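You operate a simulated robot arm through the tools that you are given. There is no shell and no other tool. Be economical: measure what you need, move in short steps, check, and stop when the job is done.

Carry out the task below with a simulated robot arm. There is one attempt and no reset: what you move stays moved.

TASK
Clamp the long bar and dab glue over its top.
Fine: disc to TIGHT before dabbing; glue from the grey pot with the yellow dabber; dabber back, cover shut again; leave the short bar. Set down upright: yellow dabber. A coat counts when it lies all over at full strength: go over it till it gets no stronger.

It is judged by the outcome, as a careful person would: the job done as asked, and still so three seconds after it is handed in. It fails if anything else is knocked over, pushed out of place, dropped, spilled or broken. Lids that push on must go on centred and level and be pressed home; caps that screw on are set level and turned clockwise until they are tight.

THE ROBOT
A 6-joint arm with a two-finger parallel gripper, fixed in place. Base frame: the origin is at the foot of the arm, x ahead of it, y to its left, z up; the work surface is at about z = 90. Units: cm, rad, N and s.
With the tool pointing down near the work surface it reaches from about 24 to 66 cm from the base axis. Its first joint turns from -1.152 to 1.152 rad. Payload 2.9 kg.
The TCP is the grasp point between the finger pads, 3 cm short of the fingertips. In the tool frame z runs along the fingers and y along their closing line. The gripper opens to 11 cm. The fingers are 2 cm wide and 1 cm thick; the gripper's body (4.8 by 11.2 cm) begins 5.5 cm behind the TCP.
Orientation is told as [roll, pitch, yaw] about the base's x, y, z axes, in that order, counted from this pose: with the fingers straight down and closing along the base's y, the tool's x points along the base's -x, its y along +y and its z along -z.

THE INTERFACE
- The arm moves only by the tool servo_tool. Its argument "commands" is a list of rows, each a list of 7 numbers: the shift along the tool's x, y, z in cm, then the turn, a rotation vector about the tool's x, y, z in rad, then the opening, from 0 (shut) to 1 (fully open). In form: [[x, y, z, rx, ry, rz, claw], ...]. A call has 1 to 20 rows; each row is the pose to reach, as a shift and turn from the pose commanded when the call began, along the tool's axes at that moment. Rows are played at 5 a second. More than 5 cm and 0.15 rad between two rows, or a gripper value outside its range, and nothing of the call is played. A pose out of reach is approached as far as the arm can. The call stops where the force on the tool passes 40 N (or 10 N more than at its start, if that is more) or the arm is blocked; 0.2 s more then pass. The fingers move at their own pace (about 10.8 cm/s each) and stop on an object; they squeeze with about 32 N. The grip force told is the motor's: it shows also when the fingers shut on nothing. Time passes only in rows, and 0.2 s behind the last, so rows that repeat a pose let the fingers close. The reply holds the time, the measured pose of the TCP, the force on the tool along the base axes, the opening and the grip force, in the units named above and with some noise, with the torque about the TCP (base axes, N m) and any sound that the robot's microphone picked up.
- Cameras (640 x 400 px; columns grow to the right, rows downward): "scene" is fixed at [8.19, 43.06, 139.35]; the picture's right is [-0.74, -0.67, 0.00], its down [-0.33, 0.36, -0.87] and it looks along [0.58, -0.65, -0.49] (base axes); focal length 255 px, centre (320, 200). "wrist" rides on the gripper at [7.2, 1.7, -10.3] in the tool frame; the picture's right is [-0.23, 0.97, 0.00], its down [-0.76, -0.18, -0.62] and it looks along [-0.61, -0.14, 0.78] (tool axes); focal length 222 px, centre (320, 200). There is no depth. A picture from a camera that has moved, and an enlarged one, comes with that camera's place and axes in the base frame and with its lens.
- capture(camera): a new picture of that camera. It takes no simulated time.
- enlarge(camera, box): a new picture of the part [left, top, right, bottom] of that camera's present view, enlarged. It takes no simulated time.
- hand_in(): hands the job in; it is judged then, once.

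Go step by step. Nothing tells you positions but the pictures and the camera data: compare them with the known pose of the tool, close in by small moves and look again before you grip or let go. The budget is 120 turns and 84 pictures, counting those below and the enlarged ones. Unless the task says otherwise, let go and move clear before handing in, and close with one line.

The tools are called by a JSON object that holds its "op" and its "data". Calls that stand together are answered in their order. servo_tool: Moves the arm, as the interface text tells. Its arguments: {"type":"object","properties":{"commands":{"type":"array","items":{"type":"array","items":{"type":"number"}}}},"required":["commands"]} The other tools are called the same way: capture (camera) takes a picture; enlarge (camera, box) takes an enlarged picture of a part of a camera's view; hand_in () hands the job in.

At the start:

```text
t: 0.0
tcp_pos: [30.62, 23.84, 127.31]
tcp_rot: [0.0, 0.0, 0.0]
wrist_force: [0.8, -0.4, -0.1]
ft_torque: [0.02, 0.01, 0.02]
gripper_width: 10.99
gripper_force: 0.1
```

scene: 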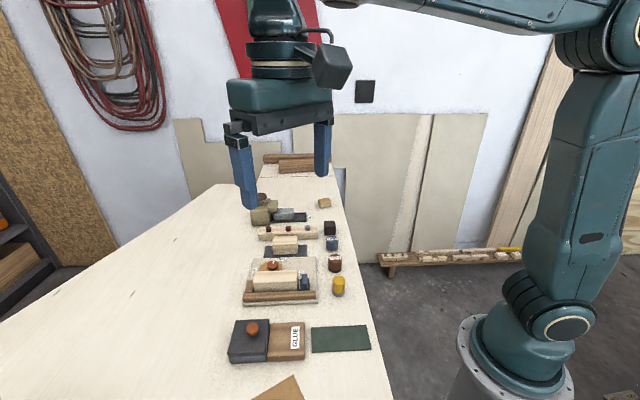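
wrist: 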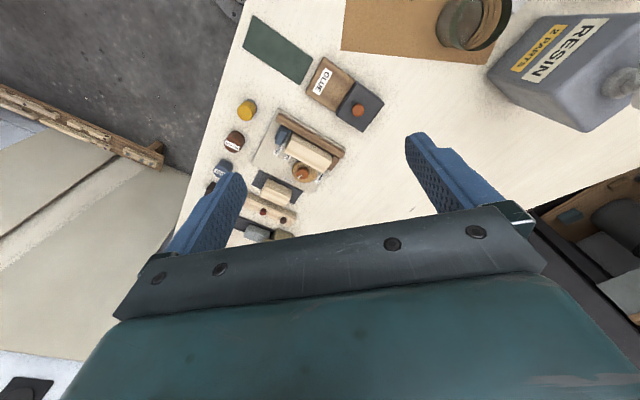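

I see a bench with a clamp fixture, a glue pot with a cover, and a few dabbers; I'll enlarge both views to tell them apart.

{"op": "enlarge", "data": {"camera": "scene", "box": [210, 180, 390, 300]}}

{"op": "enlarge", "data": {"camera": "scene", "box": [210, 250, 390, 370]}}

{"op": "enlarge", "data": {"camera": "wrist", "box": [190, 10, 400, 250]}}

```text
3.33 times, centred on (300, 240) of scene
camera zoom: at [8.19, 43.06, 139.35], right [-0.74, -0.67, 0.0], down [-0.33, 0.36, -0.87], along [0.58, -0.65, -0.49], focal length 851 px, centre (387, 67)
```

zoom: 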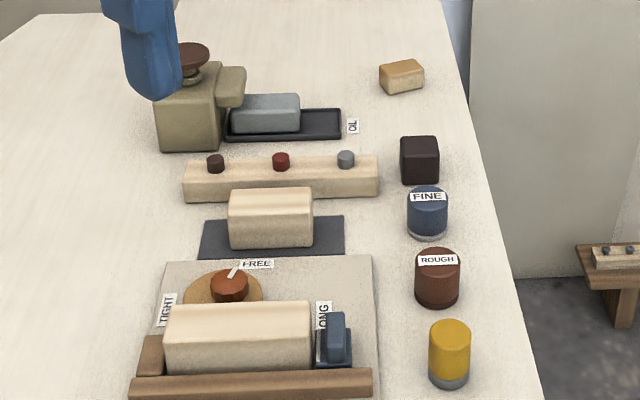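

```text
3.33 times, centred on (300, 310) of scene
camera zoom: at [8.19, 43.06, 139.35], right [-0.74, -0.67, 0.0], down [-0.33, 0.36, -0.87], along [0.58, -0.65, -0.49], focal length 851 px, centre (387, -167)
```

zoom: 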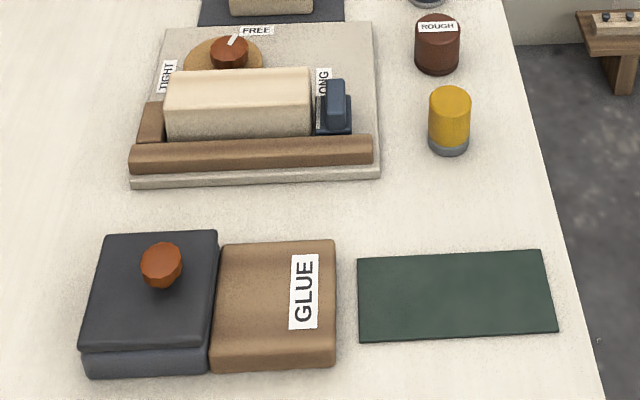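

```text
1.67 times, centred on (295, 130) of wrist
camera zoom: at [23.52, 25.5, 137.43], right [0.23, 0.97, 0.0], down [0.76, -0.18, 0.62], along [0.61, -0.14, -0.78], focal length 370 px, centre (362, 317)
```

zoom: 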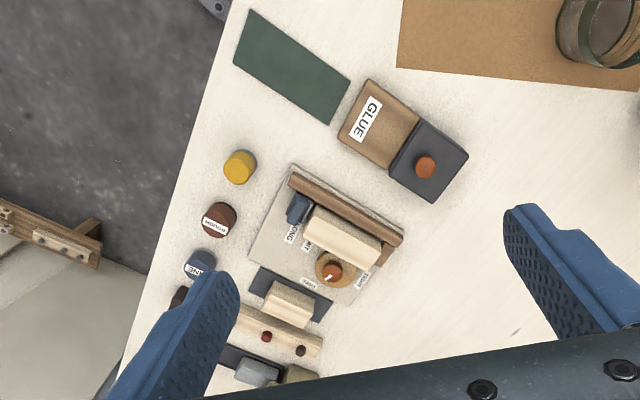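

The arm is high above the bench. The grey pot with the orange-knobbed cover is near (37,29) and the brown part beside it near (32,26). I'll move down a bit for a closer look.

{"op": "servo_tool", "data": {"commands": [[-1.5, 1, 4, 0, 0, 0, 1], [-3, 2, 8, 0, 0, 0, 1], [-4, 3, 12, 0, 0, 0, 1], [-4, 3, 16, 0, 0, 0, 1], [-4, 3, 16, 0, 0, 0, 1]]}}

{"op": "capture", "data": {"camera": "wrist"}}

```text
t: 1.2
tcp_pos: [34.64, 26.95, 111.19]
tcp_rot: [0.0, 0.001, 0.001]
wrist_force: [0.7, 0.2, 0.5]
ft_torque: [-0.03, 0.0, 0.01]
gripper_width: 11.01
gripper_force: 0.1
```

```text
78 pictures are left
camera wrist: at [27.5, 28.57, 121.39], right [0.23, 0.97, 0.0], down [0.76, -0.18, 0.62], along [0.61, -0.14, -0.78], focal length 222 px, centre (320, 200)
```

wrist: 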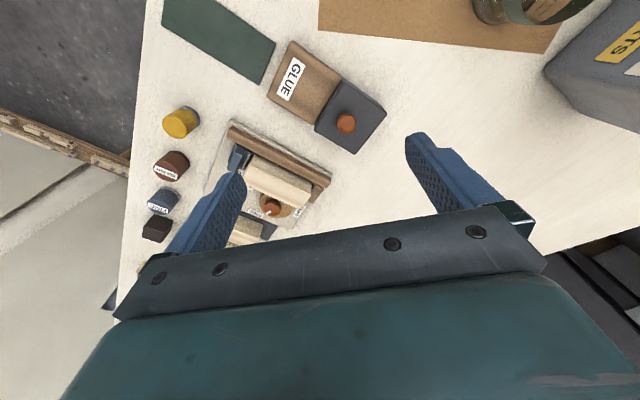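

The pot and the fixture are both in view. I'll enlarge each for accurate corners.

{"op": "enlarge", "data": {"camera": "wrist", "box": [250, 30, 410, 170]}}

{"op": "enlarge", "data": {"camera": "wrist", "box": [140, 90, 340, 250]}}

```text
2.86 times, centred on (330, 100) of wrist
camera zoom: at [27.5, 28.57, 121.39], right [0.23, 0.97, 0.0], down [0.76, -0.18, 0.62], along [0.61, -0.14, -0.78], focal length 635 px, centre (291, 486)
```

zoom: 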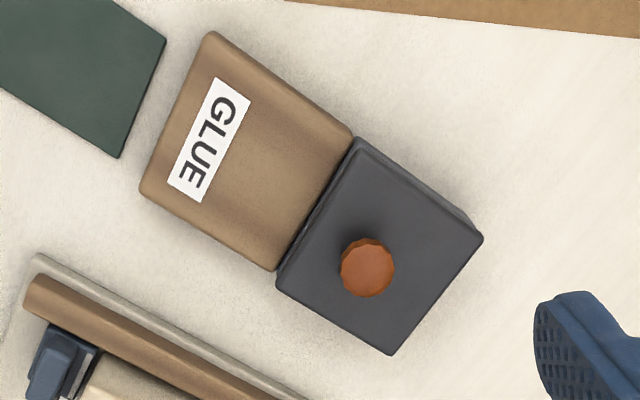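

```text
2.50 times, centred on (240, 170) of wrist
camera zoom: at [27.5, 28.57, 121.39], right [0.23, 0.97, 0.0], down [0.76, -0.18, 0.62], along [0.61, -0.14, -0.78], focal length 555 px, centre (520, 275)
```

zoom: 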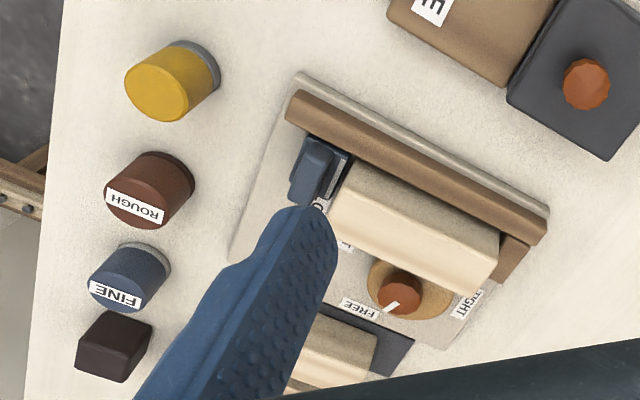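

The cover is a flat 6.5 cm slab with an orange knob near (37,30), and the fixture is parallel to it at about 43°. Next I'll look at the clamp closely.

{"op": "servo_tool", "data": {"commands": [[-3, -3, 0, 0, 0, 0, 1], [-6, -6, 0, 0, 0, 0, 1], [-9, -9, 1, 0, 0, 0, 1], [-11, -12, 2, 0, 0, 0, 1], [-11, -12, 2, 0, 0, 0, 1]]}}

{"op": "capture", "data": {"camera": "wrist"}}

{"op": "enlarge", "data": {"camera": "wrist", "box": [220, 70, 420, 230]}}

```text
t: 2.4
tcp_pos: [45.7, 14.85, 109.23]
tcp_rot: [0.001, 0.0, 0.0]
wrist_force: [0.2, 0.7, -0.4]
ft_torque: [0.02, -0.02, 0.0]
gripper_width: 11.0
gripper_force: 0.0
```

```text
75 pictures are left
camera wrist: at [38.52, 16.55, 119.49], right [0.23, 0.97, 0.0], down [0.76, -0.18, 0.62], along [0.61, -0.14, -0.78], focal length 222 px, centre (320, 200)
```

wrist: 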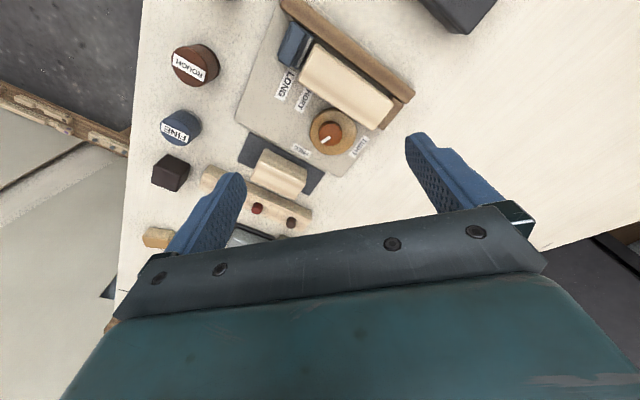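

```text
2.50 times, centred on (320, 150) of wrist
camera zoom: at [38.52, 16.55, 119.49], right [0.23, 0.97, 0.0], down [0.76, -0.18, 0.62], along [0.61, -0.14, -0.78], focal length 555 px, centre (320, 325)
```

zoom: 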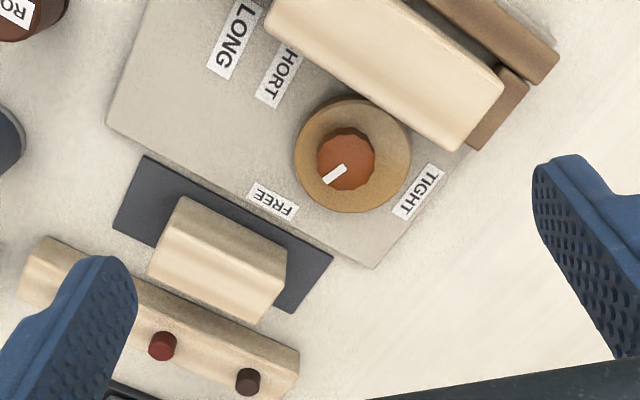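

The disc's knob is near (48.8,15.6), top about z 94.5, with its mark on FREE. TIGHT lies about 100° counter-clockwise seen from above, and the slide stop is already at LONG. I'll align above the knob with the fingers along the bar direction.

{"op": "servo_tool", "data": {"commands": [[-0.5, 0.1, 1, 0, 0, 0.14, 0.8], [-1, 0.2, 2, 0, 0, 0.28, 0.6], [-1.5, 0.3, 3, 0, 0, 0.42, 0.5], [-2, 0.5, 4, 0, 0, 0.56, 0.45], [-2.5, 0.6, 5, 0, 0, 0.7, 0.45], [-3.1, 0.75, 6.2, 0, 0, 0.82, 0.45], [-3.1, 0.75, 6.2, 0, 0, 0.82, 0.45]]}}

{"op": "capture", "data": {"camera": "wrist"}}

{"op": "enlarge", "data": {"camera": "scene", "box": [220, 190, 380, 310]}}

```text
t: 4.0
tcp_pos: [48.72, 15.46, 103.05]
tcp_rot: [0.0, 0.002, -0.823]
wrist_force: [0.7, 0.1, 1.0]
ft_torque: [-0.01, 0.03, -0.04]
gripper_width: 4.96
gripper_force: 0.0
```

```text
73 pictures are left
camera wrist: at [45.14, 22.04, 113.21], right [0.87, 0.5, 0.0], down [0.39, -0.68, 0.62], along [0.31, -0.54, -0.78], focal length 222 px, centre (320, 200)
```

wrist: 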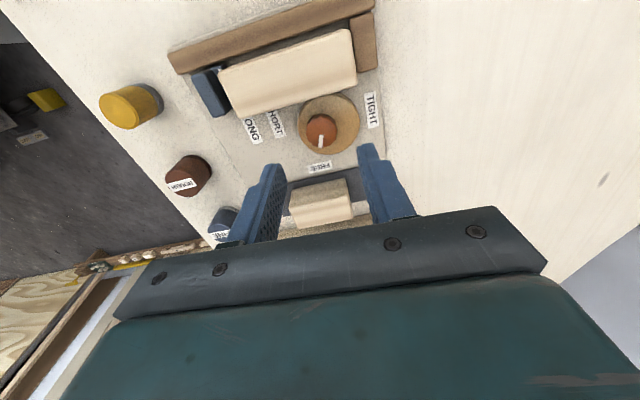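

```text
3.33 times, centred on (300, 250) of scene
camera zoom: at [8.19, 43.06, 139.35], right [-0.74, -0.67, 0.0], down [-0.33, 0.36, -0.87], along [0.58, -0.65, -0.49], focal length 851 px, centre (387, 33)
```

zoom: 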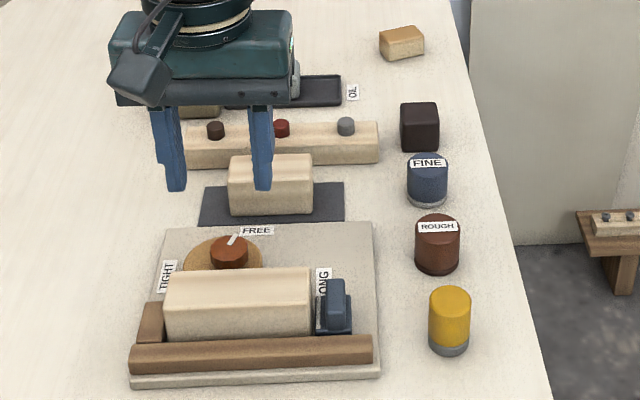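

The knob is refined to about (49.1,15.4), top z ≈93.3. I'll descend to just above it and check.

{"op": "servo_tool", "data": {"commands": [[-0.27, 0.22, 2, 0, 0, 0, 0.42], [-0.27, 0.22, 4, 0, 0, 0, 0.42], [-0.27, 0.22, 5.3, 0, 0, 0, 0.42], [-0.27, 0.22, 5.3, 0, 0, 0, 0.42]]}}

{"op": "enlarge", "data": {"camera": "wrist", "box": [220, 60, 420, 220]}}

{"op": "enlarge", "data": {"camera": "scene", "box": [230, 220, 350, 310]}}

```text
t: 5.0
tcp_pos: [48.94, 15.63, 97.63]
tcp_rot: [-0.001, 0.003, -0.822]
wrist_force: [0.0, 0.4, -0.8]
ft_torque: [0.01, -0.02, 0.0]
gripper_width: 4.62
gripper_force: 0.0
```

```text
2.50 times, centred on (320, 140) of wrist
camera zoom: at [45.42, 22.02, 107.93], right [0.87, 0.5, 0.0], down [0.39, -0.68, 0.62], along [0.31, -0.54, -0.78], focal length 555 px, centre (320, 350)
```

zoom: 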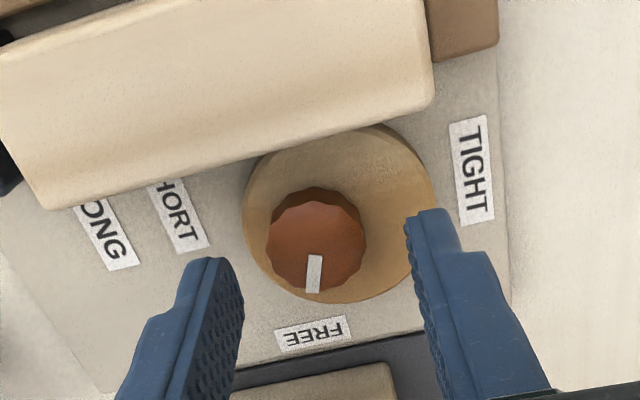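

```text
4.44 times, centred on (290, 265) of scene
camera zoom: at [8.19, 43.06, 139.35], right [-0.74, -0.67, 0.0], down [-0.33, 0.36, -0.87], along [0.58, -0.65, -0.49], focal length 1135 px, centre (453, -89)
```

zoom: 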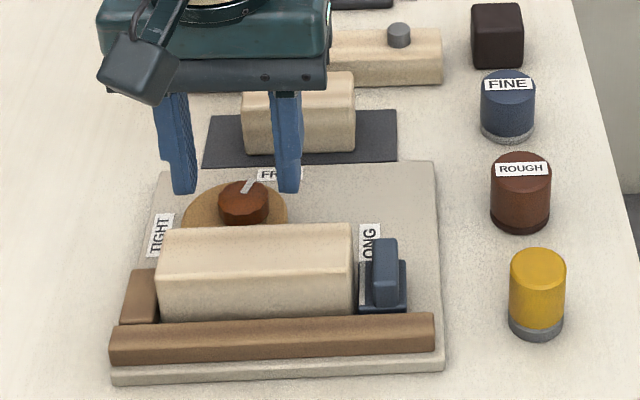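

The knob centre is confirmed at (49.1,15.4). I'll go down around it and close.

{"op": "servo_tool", "data": {"commands": [[-0.28, -0.04, 0.6, 0, 0, 0, 0.42], [-0.28, -0.04, 1.2, 0, 0, 0, 0.42], [-0.28, -0.04, 1.7, 0, 0, 0, 0.42], [-0.28, -0.04, 2.1, 0, 0, 0, 0.42]]}}

{"op": "enlarge", "data": {"camera": "wrist", "box": [220, 60, 420, 220]}}

```text
t: 6.0
tcp_pos: [49.29, 15.27, 95.61]
tcp_rot: [0.0, 0.0, -0.819]
wrist_force: [0.9, -0.5, -0.8]
ft_torque: [0.0, -0.01, -0.02]
gripper_width: 4.61
gripper_force: 0.0
```

```text
2.50 times, centred on (320, 140) of wrist
camera zoom: at [45.65, 21.77, 105.8], right [0.87, 0.5, 0.0], down [0.39, -0.68, 0.62], along [0.31, -0.54, -0.78], focal length 555 px, centre (320, 350)
```

zoom: 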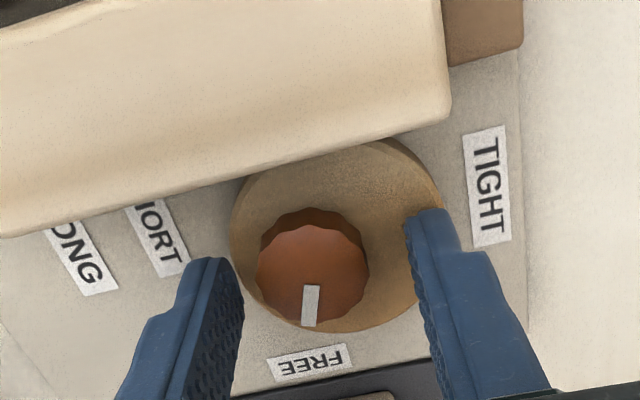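

Aligned. I'll lower slightly more and close on the knob.

{"op": "servo_tool", "data": {"commands": [[0, 0, 0.2, 0, 0, 0, 0.42], [0, 0, 0.35, 0, 0, 0, 0.42], [0, -0.05, 0.35, 0, 0, 0, 0.25], [0, -0.05, 0.35, 0, 0, 0, 0.15], [0, -0.05, 0.35, 0, 0, 0, 0.15]]}}

```text
t: 7.2
tcp_pos: [49.23, 15.2, 95.4]
tcp_rot: [0.001, 0.002, -0.821]
wrist_force: [-7.9, -7.3, 12.9]
ft_torque: [-0.22, 0.16, 0.05]
gripper_width: 2.74
gripper_force: 45.3
```

Gripped (2.74 cm), slightly off-centre and pressing on the disc, so I'll ease off and then turn counter-clockwise.

{"op": "servo_tool", "data": {"commands": [[0, -0.12, -0.15, 0, 0, 0, 0.15], [0, -0.12, -0.15, 0, 0, -0.1, 0.15], [0, -0.12, -0.15, 0, 0, -0.2, 0.15]]}}

```text
t: 8.0
tcp_pos: [49.23, 15.21, 95.2]
tcp_rot: [0.0, 0.001, -0.618]
wrist_force: [11.6, 1.6, -11.3]
ft_torque: [0.53, 0.07, -0.09]
gripper_width: 2.75
gripper_force: 45.1
```

The knob turns; I'll trim the offset and carry on turning.

{"op": "servo_tool", "data": {"commands": [[-0.05, 0.035, 0.06, 0, 0, -0.1, 0.15], [-0.05, 0.035, 0.06, 0, 0, -0.2, 0.15], [-0.05, 0.035, 0.06, 0, 0, -0.3, 0.15], [-0.05, 0.035, 0.06, 0, 0, -0.4, 0.15]]}}

```text
t: 9.0
tcp_pos: [49.21, 15.2, 95.29]
tcp_rot: [0.001, 0.0, -0.218]
wrist_force: [13.4, 12.7, -12.7]
ft_torque: [0.28, 0.48, -0.08]
gripper_width: 2.79
gripper_force: 45.4
```

{"op": "servo_tool", "data": {"commands": [[-0.05, 0.08, 0.1, 0, 0, 0, 0.15], [-0.05, 0.08, 0.1, 0, 0, -0.1, 0.15], [-0.05, 0.08, 0.1, 0, 0, -0.2, 0.15], [-0.05, 0.08, 0.1, 0, 0, -0.3, 0.15], [-0.05, 0.08, 0.1, 0, 0, -0.4, 0.15]]}}

{"op": "enlarge", "data": {"camera": "wrist", "box": [220, 60, 420, 220]}}

```text
t: 10.2
tcp_pos: [49.21, 15.5, 95.42]
tcp_rot: [0.002, -0.001, 0.186]
wrist_force: [4.2, 22.0, 6.5]
ft_torque: [-0.02, 1.15, -0.09]
gripper_width: 2.76
gripper_force: 44.8
```

```text
2.50 times, centred on (320, 140) of wrist
camera zoom: at [41.9, 15.73, 105.53], right [0.04, 1.0, 0.0], down [0.78, -0.04, 0.62], along [0.62, -0.03, -0.78], focal length 555 px, centre (320, 350)
```

zoom: 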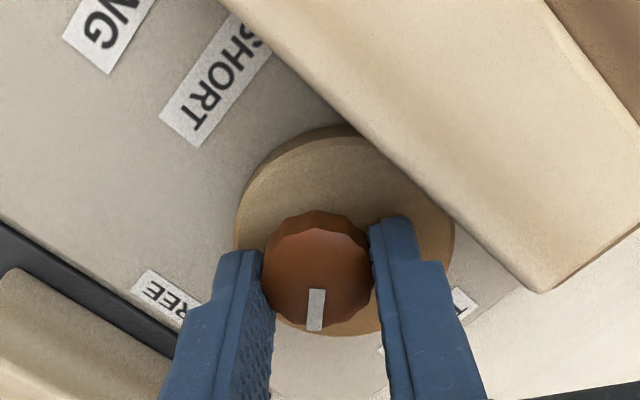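

Mark is now about 60° round from FREE. Continuing.

{"op": "servo_tool", "data": {"commands": [[-0.03, 0.1, -0.03, 0, 0, 0, 0.15], [-0.03, 0.1, -0.03, 0, 0, -0.1, 0.15], [-0.03, 0.1, -0.03, 0, 0, -0.2, 0.15], [-0.03, 0.1, -0.03, 0, 0, -0.3, 0.15], [-0.03, 0.1, -0.03, 0, 0, -0.4, 0.15]]}}

```text
t: 11.4
tcp_pos: [49.22, 15.54, 95.16]
tcp_rot: [0.0, 0.0, 0.587]
wrist_force: [-3.4, 22.8, 17.4]
ft_torque: [-0.31, 1.09, -0.1]
gripper_width: 2.76
gripper_force: 44.5
```

{"op": "servo_tool", "data": {"commands": [[-0.04, 0.09, -0.08, 0, 0, 0, 0.15], [-0.04, 0.09, -0.08, 0, 0, -0.1, 0.15], [-0.04, 0.09, -0.08, 0, 0, -0.2, 0.15], [-0.04, 0.09, -0.08, 0, 0, -0.28, 0.15]]}}

{"op": "enlarge", "data": {"camera": "wrist", "box": [220, 60, 420, 220]}}

```text
t: 12.4
tcp_pos: [49.09, 15.45, 95.31]
tcp_rot: [0.002, 0.0, 0.864]
wrist_force: [-8.2, 19.2, 3.5]
ft_torque: [0.78, -0.72, -0.14]
gripper_width: 2.73
gripper_force: 44.9
```

```text
2.50 times, centred on (320, 140) of wrist
camera zoom: at [43.29, 11.14, 105.54], right [-0.59, 0.81, 0.0], down [0.63, 0.46, 0.62], along [0.5, 0.37, -0.78], focal length 555 px, centre (320, 350)
```

zoom: 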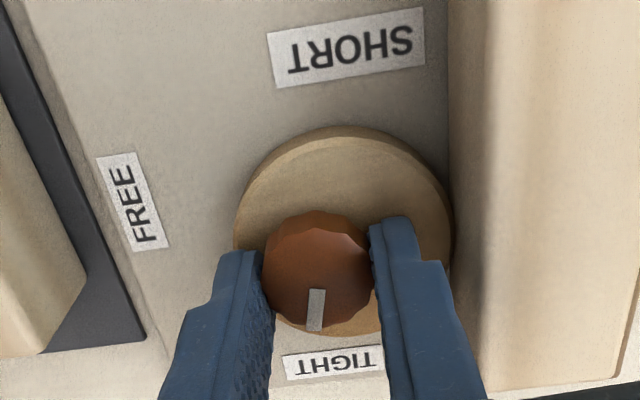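

The mark is nearly on TIGHT and the disc meets the bar. I'll turn on until it resists.

{"op": "servo_tool", "data": {"commands": [[0, 0.04, 0, 0, 0, -0.07, 0.15], [0, 0.04, 0, 0, 0, -0.14, 0.15]]}}

{"op": "enlarge", "data": {"camera": "wrist", "box": [220, 60, 420, 220]}}

```text
t: 13.0
tcp_pos: [49.15, 15.6, 95.29]
tcp_rot: [0.003, -0.003, 1.006]
wrist_force: [-8.4, 20.1, 2.5]
ft_torque: [-0.06, 0.02, -0.14]
gripper_width: 2.75
gripper_force: 45.0
```

```text
2.50 times, centred on (320, 140) of wrist
camera zoom: at [43.94, 10.37, 105.54], right [-0.7, 0.71, 0.0], down [0.56, 0.55, 0.62], along [0.44, 0.44, -0.78], focal length 555 px, centre (320, 350)
```

zoom: 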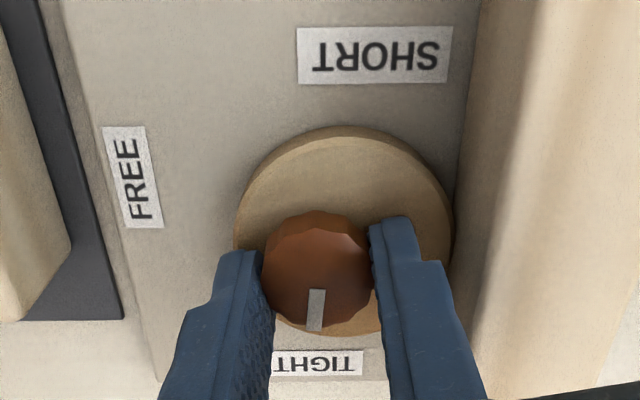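

The mark is on TIGHT. I'll try a little more to feel for the stop.

{"op": "servo_tool", "data": {"commands": [[0, 0, 0, 0, 0, -0.05, 0.15], [0, 0, 0, 0, 0, -0.1, 0.15], [0, 0, 0, 0, 0, -0.1, 0.15]]}}

{"op": "enlarge", "data": {"camera": "wrist", "box": [220, 60, 420, 220]}}

{"op": "enlarge", "data": {"camera": "scene", "box": [230, 220, 350, 310]}}

```text
t: 13.8
tcp_pos: [49.1, 15.48, 95.36]
tcp_rot: [0.003, -0.001, 1.103]
wrist_force: [-13.2, 20.0, -0.7]
ft_torque: [0.17, 0.03, -0.2]
gripper_width: 2.76
gripper_force: 45.3
```

```text
2.50 times, centred on (320, 140) of wrist
camera zoom: at [44.48, 9.88, 105.54], right [-0.77, 0.64, 0.0], down [0.5, 0.6, 0.62], along [0.4, 0.48, -0.78], focal length 555 px, centre (320, 350)
```

zoom: 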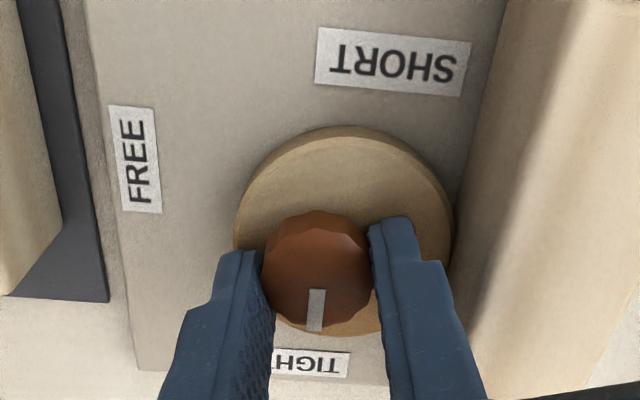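

```text
4.44 times, centred on (290, 265) of scene
camera zoom: at [8.15, 43.11, 139.33], right [-0.74, -0.67, 0.0], down [-0.33, 0.36, -0.87], along [0.58, -0.65, -0.49], focal length 1135 px, centre (453, -89)
```

zoom: 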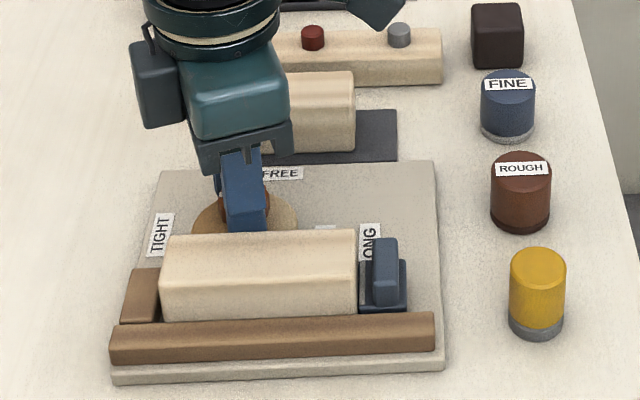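

{"op": "servo_tool", "data": {"commands": [[0.03, 0.05, 0, 0, 0, -0.05, 0.15], [0.03, 0.05, 0, 0, 0, -0.1, 0.15], [0.03, 0.05, 0, 0, 0, -0.1, 0.15]]}}

{"op": "enlarge", "data": {"camera": "wrist", "box": [220, 60, 420, 220]}}

```text
t: 14.6
tcp_pos: [49.17, 15.5, 95.29]
tcp_rot: [0.003, 0.002, 1.202]
wrist_force: [-17.0, 12.2, -3.7]
ft_torque: [0.28, 0.24, -0.04]
gripper_width: 2.73
gripper_force: 44.9
```

```text
2.50 times, centred on (320, 140) of wrist
camera zoom: at [45.0, 9.36, 105.55], right [-0.83, 0.56, 0.0], down [0.44, 0.65, 0.62], along [0.35, 0.52, -0.78], focal length 555 px, centre (320, 350)
```

zoom: 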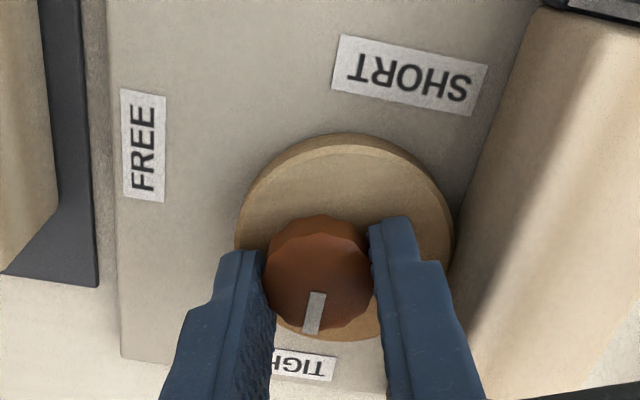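

The fingers now slip on the knob, so the disc is at its stop on TIGHT. I'll release narrowly and rise.

{"op": "servo_tool", "data": {"commands": [[0, 0, 0, 0, 0, 0, 0.285], [0, 0, 0, 0, 0, 0, 0.285], [0, 0, -1, 0, 0, 0, 0.285], [0, 0, -3, 0, 0, 0, 0.285], [0, 0, -7, 0, 0, 0, 0.4], [0, 0, -10, 0, 0, 0, 0.4]]}}

{"op": "capture", "data": {"camera": "wrist"}}

{"op": "enlarge", "data": {"camera": "scene", "box": [230, 220, 350, 310]}}

```text
t: 16.0
tcp_pos: [49.19, 15.45, 105.47]
tcp_rot: [0.002, 0.0, 1.201]
wrist_force: [-0.5, 0.3, -0.4]
ft_torque: [0.07, -0.01, -0.01]
gripper_width: 4.37
gripper_force: 0.1
```

```text
62 pictures are left
camera wrist: at [45.06, 9.34, 115.58], right [-0.83, 0.56, 0.0], down [0.44, 0.65, 0.62], along [0.35, 0.51, -0.78], focal length 222 px, centre (320, 200)
```

wrist: 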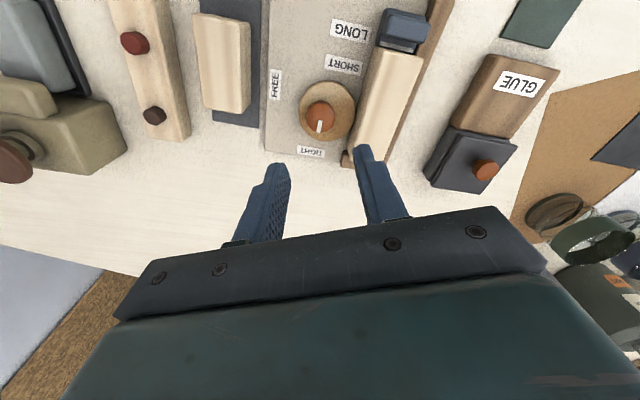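

```text
4.44 times, centred on (290, 265) of scene
camera zoom: at [8.18, 43.06, 139.35], right [-0.74, -0.67, 0.0], down [-0.33, 0.36, -0.87], along [0.58, -0.65, -0.49], focal length 1135 px, centre (453, -89)
```

zoom: 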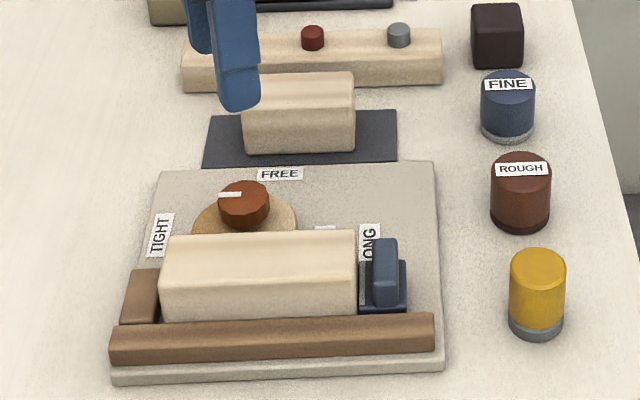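

The mark now points to TIGHT and the bar sits against the fence. Next I'll move over the pot's cover knob with the fingers across.

{"op": "servo_tool", "data": {"commands": [[-1.75, 3.3, 0, 0, 0, 0.1, 0.4], [-3.5, 6.6, 0, 0, 0, 0.2, 0.4], [-5.25, 9.9, 0, 0, 0, 0.3, 0.4], [-7, 13.2, 0, 0, 0, 0.4, 0.4], [-8.77, 16.49, 0, 0, 0, 0.45, 0.4], [-8.77, 16.49, 3, 0, 0, 0.45, 0.4], [-8.77, 16.49, 3, 0, 0, 0.45, 0.4]]}}

{"op": "enlarge", "data": {"camera": "wrist", "box": [200, 50, 440, 230]}}

{"op": "enlarge", "data": {"camera": "scene", "box": [210, 290, 390, 380]}}

```text
t: 17.6
tcp_pos: [36.88, 29.62, 102.51]
tcp_rot: [0.003, 0.001, 0.751]
wrist_force: [0.0, -0.6, 0.5]
ft_torque: [-0.01, 0.01, 0.02]
gripper_width: 4.39
gripper_force: 0.0
```

```text
2.22 times, centred on (320, 140) of wrist
camera zoom: at [30.59, 25.93, 112.61], right [-0.5, 0.87, 0.0], down [0.68, 0.39, 0.62], along [0.54, 0.31, -0.78], focal length 494 px, centre (320, 333)
```

zoom: 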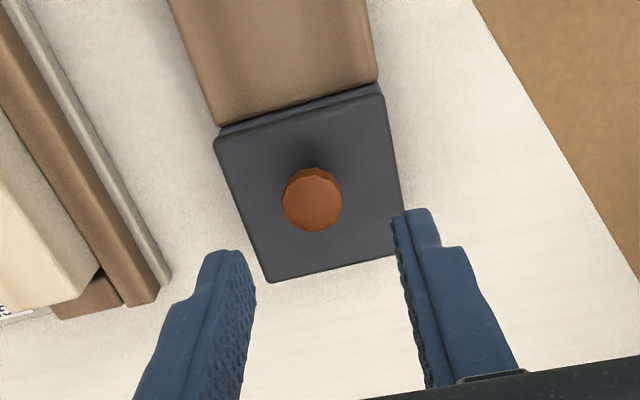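

```text
3.56 times, centred on (300, 335) of scene
camera zoom: at [8.18, 43.06, 139.35], right [-0.74, -0.67, 0.0], down [-0.33, 0.36, -0.87], along [0.58, -0.65, -0.49], focal length 908 px, centre (391, -280)
```

zoom: 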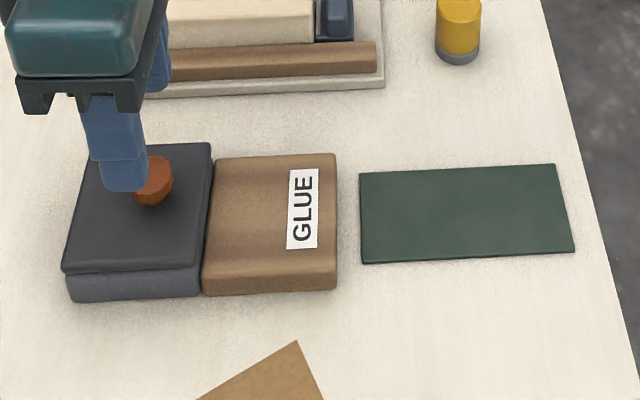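

The cover knob is at about (37.3,29.4), top z≈95.2. I'll descend beside it.

{"op": "servo_tool", "data": {"commands": [[-0.16, -0.38, 1.5, 0, 0, 0, 0.4], [-0.16, -0.38, 3, 0, 0, 0, 0.4], [-0.16, -0.38, 4.5, 0, 0, 0, 0.4], [-0.16, -0.38, 5, 0, 0, 0, 0.4]]}}

{"op": "enlarge", "data": {"camera": "wrist", "box": [200, 50, 440, 230]}}

{"op": "enlarge", "data": {"camera": "scene", "box": [210, 290, 330, 380]}}

```text
t: 18.6
tcp_pos: [37.28, 29.42, 97.29]
tcp_rot: [0.001, 0.0, 0.75]
wrist_force: [0.3, -0.1, 0.4]
ft_torque: [0.0, -0.04, 0.0]
gripper_width: 4.4
gripper_force: 0.0
```

```text
2.22 times, centred on (320, 140) of wrist
camera zoom: at [30.99, 25.75, 107.56], right [-0.5, 0.87, 0.0], down [0.68, 0.39, 0.62], along [0.54, 0.31, -0.78], focal length 494 px, centre (320, 333)
```

zoom: 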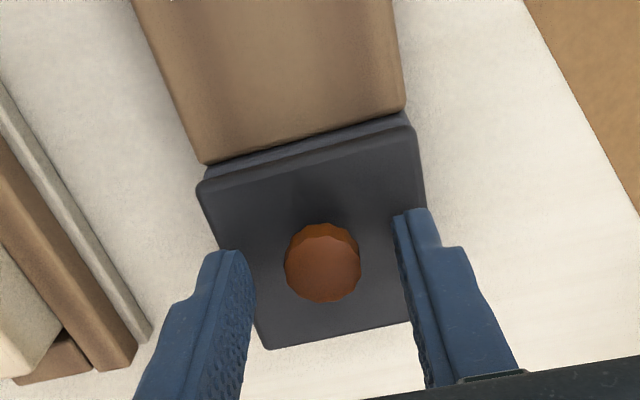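

```text
4.44 times, centred on (270, 335) of scene
camera zoom: at [8.19, 43.06, 139.35], right [-0.74, -0.67, 0.0], down [-0.33, 0.36, -0.87], along [0.58, -0.65, -0.49], focal length 1135 px, centre (542, -400)
```

zoom: 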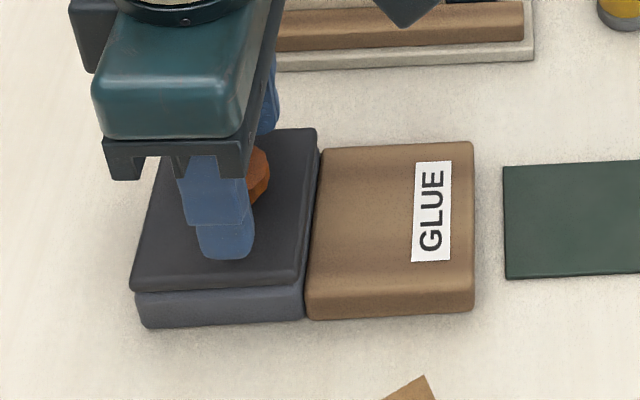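

Well centred. Lower a bit and close.

{"op": "servo_tool", "data": {"commands": [[0, 0, 0.3, 0, 0, 0, 0.4], [0, 0, 0.6, 0, 0, 0, 0.4], [0, 0, 0.6, 0, 0, 0, 0.2], [0, 0, 0.6, 0, 0, 0, 0.1], [0, 0, 0.6, 0, 0, 0, 0.1]]}}

```text
t: 19.8
tcp_pos: [37.28, 29.44, 96.74]
tcp_rot: [0.004, 0.002, 0.753]
wrist_force: [-5.9, 7.3, -1.1]
ft_torque: [0.38, -0.21, 0.15]
gripper_width: 2.1
gripper_force: 45.0
```

Gripped. Try a gentle lift.

{"op": "servo_tool", "data": {"commands": [[0, 0.05, -0.1, 0, 0, 0, 0.1], [0, 0.05, -0.2, 0, 0, 0, 0.1], [0, 0.05, -0.3, 0, 0, 0, 0.1]]}}

{"op": "enlarge", "data": {"camera": "scene", "box": [210, 290, 330, 380]}}

```text
t: 20.6
tcp_pos: [37.07, 29.34, 96.78]
tcp_rot: [0.001, 0.009, 0.751]
wrist_force: [-4.0, 6.3, -34.1]
ft_torque: [0.1, 0.0, 0.19]
gripper_width: 2.12
gripper_force: 44.7
```

```text
4.44 times, centred on (270, 335) of scene
camera zoom: at [8.21, 43.11, 139.33], right [-0.74, -0.67, 0.0], down [-0.33, 0.36, -0.87], along [0.58, -0.65, -0.49], focal length 1135 px, centre (542, -400)
```

zoom: 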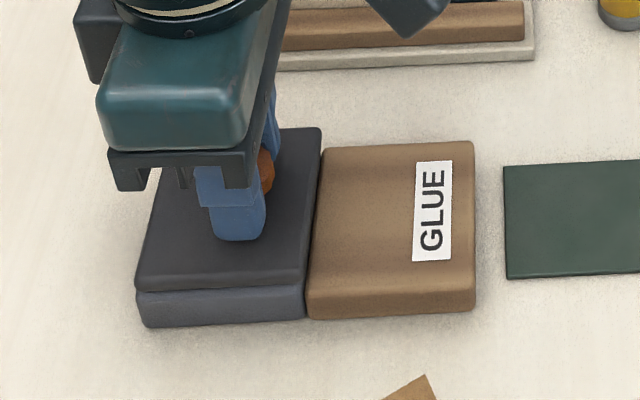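

It won't lift but shifts towards the brown part, so it's a sliding cover. I'll ease down and slide it that way.

{"op": "servo_tool", "data": {"commands": [[0, 0, 0.15, 0, 0, 0, 0.1], [0, 0, 0.28, 0, 0, 0, 0.1], [0.4, 0, 0.28, 0, 0, 0, 0.1], [0.8, 0, 0.28, 0, 0, 0, 0.1], [1.2, 0, 0.28, 0, 0, 0, 0.1]]}}

{"op": "enlarge", "data": {"camera": "scene", "box": [210, 290, 330, 380]}}

```text
t: 21.8
tcp_pos: [36.46, 28.67, 96.85]
tcp_rot: [0.001, -0.005, 0.748]
wrist_force: [-3.9, 4.6, -7.1]
ft_torque: [0.16, -0.08, 0.19]
gripper_width: 2.12
gripper_force: 45.5
```

```text
4.44 times, centred on (270, 335) of scene
camera zoom: at [8.18, 43.08, 139.34], right [-0.74, -0.67, 0.0], down [-0.33, 0.36, -0.87], along [0.58, -0.65, -0.49], focal length 1135 px, centre (542, -400)
```

zoom: 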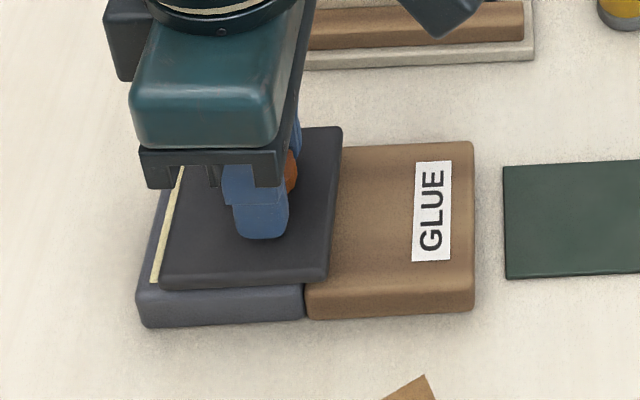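

It slides freely and shows the glue. I'll slide it on until open.

{"op": "servo_tool", "data": {"commands": [[0.6, 0, 0.05, 0, 0, 0, 0.1], [1.2, 0, 0.05, 0, 0, 0, 0.1], [1.8, 0, 0.05, 0, 0, 0, 0.1], [2.4, 0, 0.05, 0, 0, 0, 0.1], [3.0, 0, 0.05, 0, 0, 0, 0.1]]}}

```text
t: 23.0
tcp_pos: [34.34, 26.62, 96.93]
tcp_rot: [0.0, -0.005, 0.747]
wrist_force: [5.6, -5.2, 25.5]
ft_torque: [-0.52, 0.3, 0.13]
gripper_width: 2.11
gripper_force: 44.8
```

{"op": "servo_tool", "data": {"commands": [[0, -0.05, -0.1, 0, 0, 0, 0.1], [0.6, -0.05, -0.1, 0, 0, 0, 0.1], [1.2, -0.07, -0.1, 0, 0, 0, 0.1], [1.7, -0.09, -0.1, 0, 0, 0, 0.1]]}}

{"op": "enlarge", "data": {"camera": "scene", "box": [210, 290, 330, 380]}}

```text
t: 24.0
tcp_pos: [33.11, 25.32, 96.88]
tcp_rot: [0.001, -0.001, 0.749]
wrist_force: [7.9, -7.2, 18.4]
ft_torque: [0.45, -0.9, 0.15]
gripper_width: 2.13
gripper_force: 44.8
```

```text
4.44 times, centred on (270, 335) of scene
camera zoom: at [8.19, 43.02, 139.36], right [-0.74, -0.67, 0.0], down [-0.33, 0.36, -0.87], along [0.58, -0.65, -0.49], focal length 1135 px, centre (542, -400)
```

zoom: 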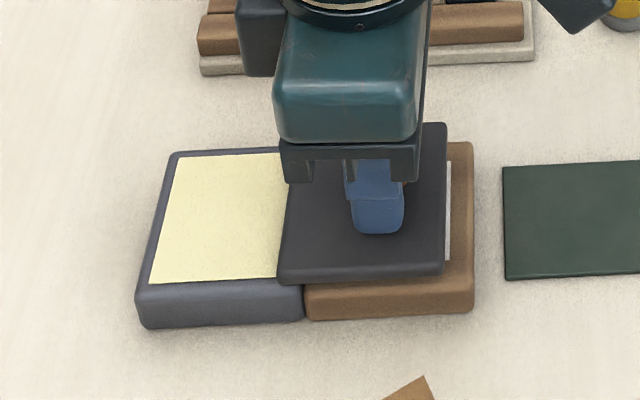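

{"op": "servo_tool", "data": {"commands": [[0.3, -0.05, -0.08, 0, 0, 0, 0.1], [0.6, -0.05, -0.08, 0, 0, 0, 0.1], [0.9, -0.06, -0.08, 0, 0, 0, 0.1]]}}

{"op": "enlarge", "data": {"camera": "scene", "box": [210, 290, 330, 380]}}

```text
t: 24.8
tcp_pos: [32.72, 24.84, 96.74]
tcp_rot: [0.001, -0.004, 0.749]
wrist_force: [25.7, 4.6, -3.8]
ft_torque: [-0.67, 0.27, 0.24]
gripper_width: 2.13
gripper_force: 44.7
```

```text
4.44 times, centred on (270, 335) of scene
camera zoom: at [8.26, 43.08, 139.34], right [-0.74, -0.67, 0.0], down [-0.33, 0.36, -0.87], along [0.58, -0.65, -0.49], focal length 1135 px, centre (542, -400)
```

zoom: 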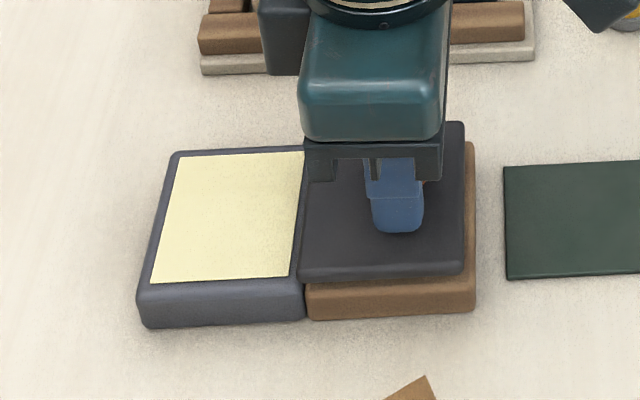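

The cover is fully open at its end stop and the glue pad is exposed. I'll release and go to the yellow dabber.

{"op": "servo_tool", "data": {"commands": [[-0.1, 0, 0, 0, 0, 0, 0.1], [-0.1, 0, 0, 0, 0, 0, 0.35], [-0.1, 0, 0, 0, 0, 0, 0.4], [-0.1, 0, -2, 0, 0, 0, 0.4], [-0.1, 0, -6, 0, 0, 0, 0.5], [-0.1, 0, -9, 0, 0, 0, 0.5]]}}

```text
t: 26.2
tcp_pos: [32.53, 24.72, 105.89]
tcp_rot: [0.0, 0.0, 0.751]
wrist_force: [0.1, 0.4, 0.5]
ft_torque: [0.03, 0.04, -0.05]
gripper_width: 5.52
gripper_force: 0.1
```

The yellow dabber stands near (33.3,8.6). I'll move above it.

{"op": "servo_tool", "data": {"commands": [[2.6, -3.06, 0, 0, 0, 0, 0.5], [5.2, -6.1, 0, 0, 0, 0, 0.5], [7.8, -9.2, 0, 0, 0, 0, 0.5], [10.33, -12.24, 0, 0, 0, 0, 0.5], [10.33, -12.24, 1, 0, 0, 0, 0.5], [10.33, -12.24, 1, 0, 0, 0, 0.5]]}}

{"op": "capture", "data": {"camera": "wrist"}}

{"op": "enlarge", "data": {"camera": "scene", "box": [280, 220, 400, 310]}}

```text
t: 27.6
tcp_pos: [33.26, 8.73, 105.04]
tcp_rot: [-0.001, 0.001, 0.751]
wrist_force: [0.4, 0.9, 0.7]
ft_torque: [-0.01, -0.02, -0.01]
gripper_width: 5.48
gripper_force: 0.1
```

```text
52 pictures are left
camera wrist: at [26.95, 5.07, 115.15], right [-0.5, 0.87, 0.0], down [0.68, 0.39, 0.62], along [0.54, 0.31, -0.78], focal length 222 px, centre (320, 200)
```

wrist: 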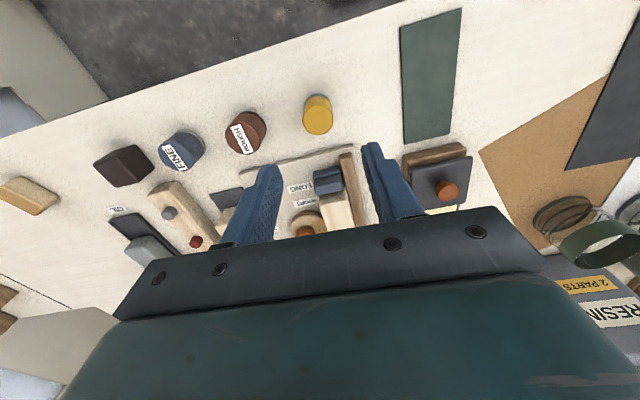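

```text
4.44 times, centred on (340, 265) of scene
camera zoom: at [8.19, 43.06, 139.35], right [-0.74, -0.67, 0.0], down [-0.33, 0.36, -0.87], along [0.58, -0.65, -0.49], focal length 1135 px, centre (231, -89)
```

zoom: 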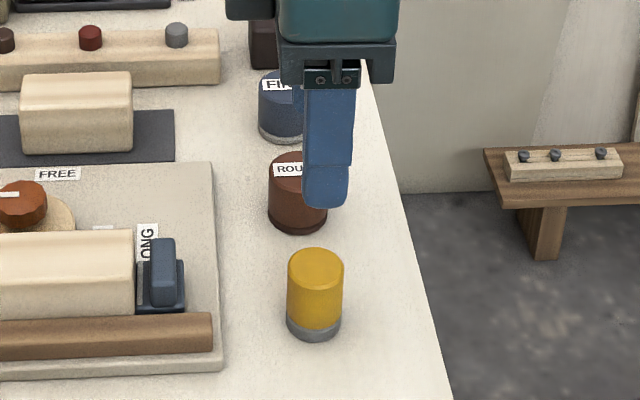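

The dabber is at about (33.1,8.4), 4.7 cm tall, 2.9 cm across. I'll descend part way and check.

{"op": "servo_tool", "data": {"commands": [[0.34, -0.13, 2, 0, 0, 0, 0.5], [0.34, -0.13, 4, 0, 0, 0, 0.5], [0.34, -0.13, 6, 0, 0, 0, 0.5], [0.34, -0.13, 6.5, 0, 0, 0, 0.5]]}}

{"op": "enlarge", "data": {"camera": "wrist", "box": [200, 50, 440, 230]}}

```text
t: 28.6
tcp_pos: [33.11, 8.47, 98.41]
tcp_rot: [-0.001, 0.0, 0.752]
wrist_force: [-0.6, 1.1, 0.6]
ft_torque: [-0.01, 0.0, 0.02]
gripper_width: 5.49
gripper_force: 0.0
```

```text
2.22 times, centred on (320, 140) of wrist
camera zoom: at [26.82, 4.78, 108.62], right [-0.5, 0.87, 0.0], down [0.68, 0.39, 0.62], along [0.54, 0.31, -0.78], focal length 494 px, centre (320, 333)
```

zoom: 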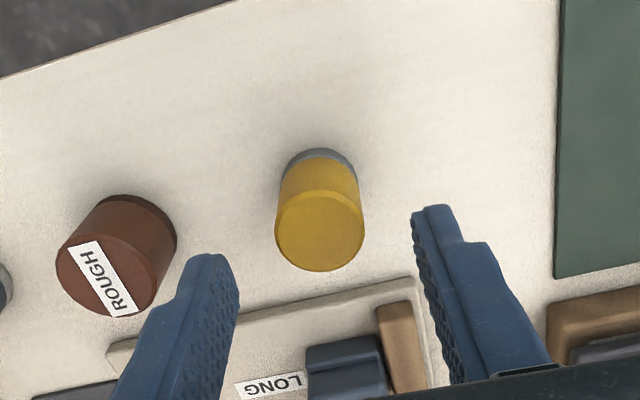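

Nearly centred. Descend and grip at mid height.

{"op": "servo_tool", "data": {"commands": [[0.18, -0.06, 1, 0, 0, 0, 0.5], [0.18, -0.06, 2, 0, 0, 0, 0.5], [0.18, -0.06, 3.1, 0, 0, 0, 0.5], [0.18, -0.06, 3.1, 0, 0, 0, 0.35], [0.18, -0.06, 3.1, 0, 0, 0, 0.15], [0.18, -0.06, 3.1, 0, 0, 0, 0.15]]}}

{"op": "enlarge", "data": {"camera": "scene", "box": [280, 220, 400, 310]}}

```text
t: 30.0
tcp_pos: [32.97, 8.26, 95.36]
tcp_rot: [0.001, -0.001, 0.751]
wrist_force: [-0.4, -0.8, 0.1]
ft_torque: [0.01, -0.02, -0.01]
gripper_width: 2.83
gripper_force: 31.6
```

```text
4.44 times, centred on (340, 265) of scene
camera zoom: at [8.19, 43.06, 139.35], right [-0.74, -0.67, 0.0], down [-0.33, 0.36, -0.87], along [0.58, -0.65, -0.49], focal length 1135 px, centre (231, -89)
```

zoom: 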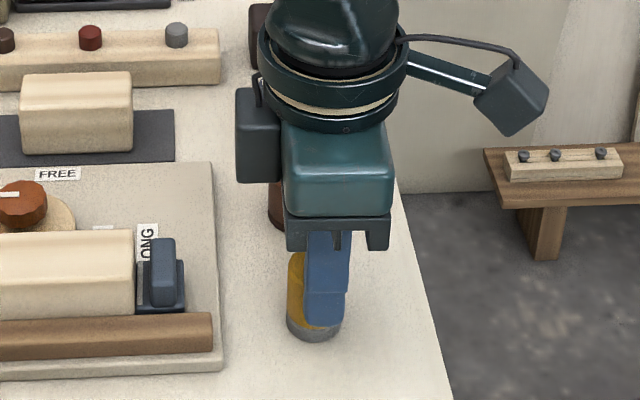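

Dabber held upright. Lift it and carry it over the glue pad.

{"op": "servo_tool", "data": {"commands": [[0, 0, -3.5, 0, 0, 0, 0.15], [0, 0, -7, 0, 0, 0, 0.15], [-3.5, 2.5, -7, 0, 0, 0, 0.15], [-7, 5, -7, 0, 0, 0, 0.15], [-10.5, 7.5, -7, 0, 0, 0, 0.15], [-14, 10, -7, 0, 0, 0, 0.15], [-17.5, 12.5, -7, 0, 0, 0, 0.15], [-17.5, 12.5, -6, 0, 0, 0, 0.15], [-17.5, 12.5, -6, 0, 0, 0, 0.15]]}}

{"op": "enlarge", "data": {"camera": "scene", "box": [210, 270, 350, 375]}}

{"op": "enlarge", "data": {"camera": "wrist", "box": [200, 50, 440, 230]}}

```text
t: 32.0
tcp_pos: [37.35, 29.41, 101.22]
tcp_rot: [0.003, 0.001, 0.751]
wrist_force: [0.1, -0.1, -1.0]
ft_torque: [-0.01, -0.01, -0.01]
gripper_width: 2.79
gripper_force: 32.2
```

```text
3.81 times, centred on (280, 322) of scene
camera zoom: at [8.19, 43.06, 139.35], right [-0.74, -0.67, 0.0], down [-0.33, 0.36, -0.87], along [0.58, -0.65, -0.49], focal length 973 px, centre (472, -267)
```

zoom: 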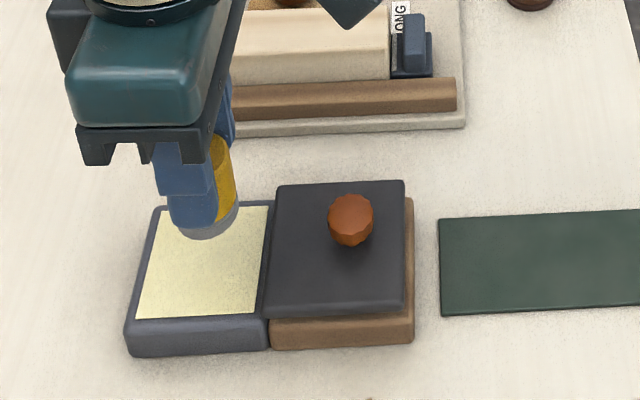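

```text
2.22 times, centred on (320, 140) of wrist
camera zoom: at [31.02, 25.72, 111.48], right [-0.5, 0.87, 0.0], down [0.68, 0.39, 0.62], along [0.54, 0.31, -0.78], focal length 494 px, centre (320, 333)
```

zoom: 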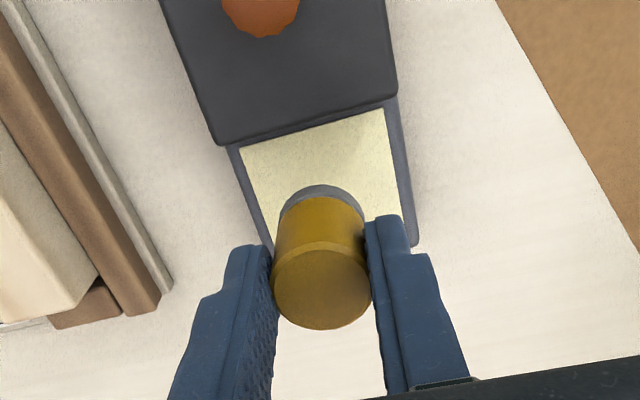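

The dabber is over the pad. I'll lower until light contact.

{"op": "servo_tool", "data": {"commands": [[-0.35, 0.1, 1, 0, 0, 0, 0.15], [-0.35, 0.1, 2, 0, 0, 0, 0.15], [-0.35, 0.1, 2.5, 0, 0, 0, 0.15]]}}

{"op": "enlarge", "data": {"camera": "scene", "box": [210, 270, 350, 375]}}

```text
t: 32.8
tcp_pos: [37.57, 29.75, 98.83]
tcp_rot: [0.001, 0.001, 0.749]
wrist_force: [0.1, -0.3, 0.2]
ft_torque: [0.01, 0.01, -0.01]
gripper_width: 2.8
gripper_force: 32.3
```

```text
3.81 times, centred on (280, 322) of scene
camera zoom: at [8.19, 43.06, 139.35], right [-0.74, -0.67, 0.0], down [-0.33, 0.36, -0.87], along [0.58, -0.65, -0.49], focal length 973 px, centre (472, -267)
```

zoom: 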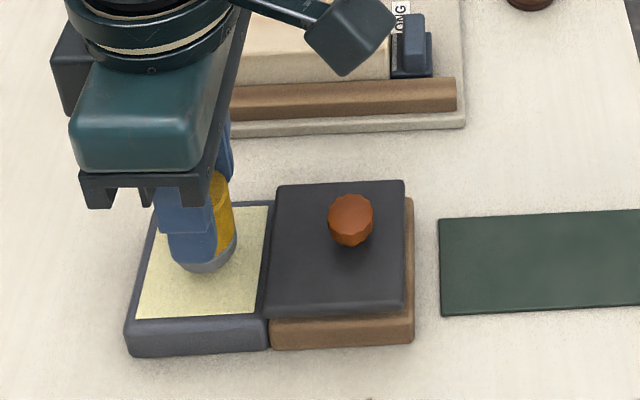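

{"op": "servo_tool", "data": {"commands": [[0, 0, 0.2, 0, 0, 0, 0.15], [0, 0, 0.4, 0, 0, 0, 0.15], [0, 0, 0.5, 0, 0, 0, 0.15]]}}

```text
t: 33.6
tcp_pos: [37.49, 29.67, 98.3]
tcp_rot: [0.002, 0.0, 0.75]
wrist_force: [0.3, -0.4, -0.3]
ft_torque: [-0.01, -0.01, 0.01]
gripper_width: 2.8
gripper_force: 32.4
```

{"op": "servo_tool", "data": {"commands": [[0, 0, 0.2, 0, 0, 0, 0.15], [0, 0, 0.35, 0, 0, 0, 0.15], [0, 0, 0.45, 0, 0, 0, 0.15]]}}

```text
t: 34.4
tcp_pos: [37.57, 29.65, 97.83]
tcp_rot: [0.001, 0.001, 0.751]
wrist_force: [-0.5, -0.6, 2.3]
ft_torque: [-0.05, -0.05, 0.0]
gripper_width: 2.8
gripper_force: 32.3
```

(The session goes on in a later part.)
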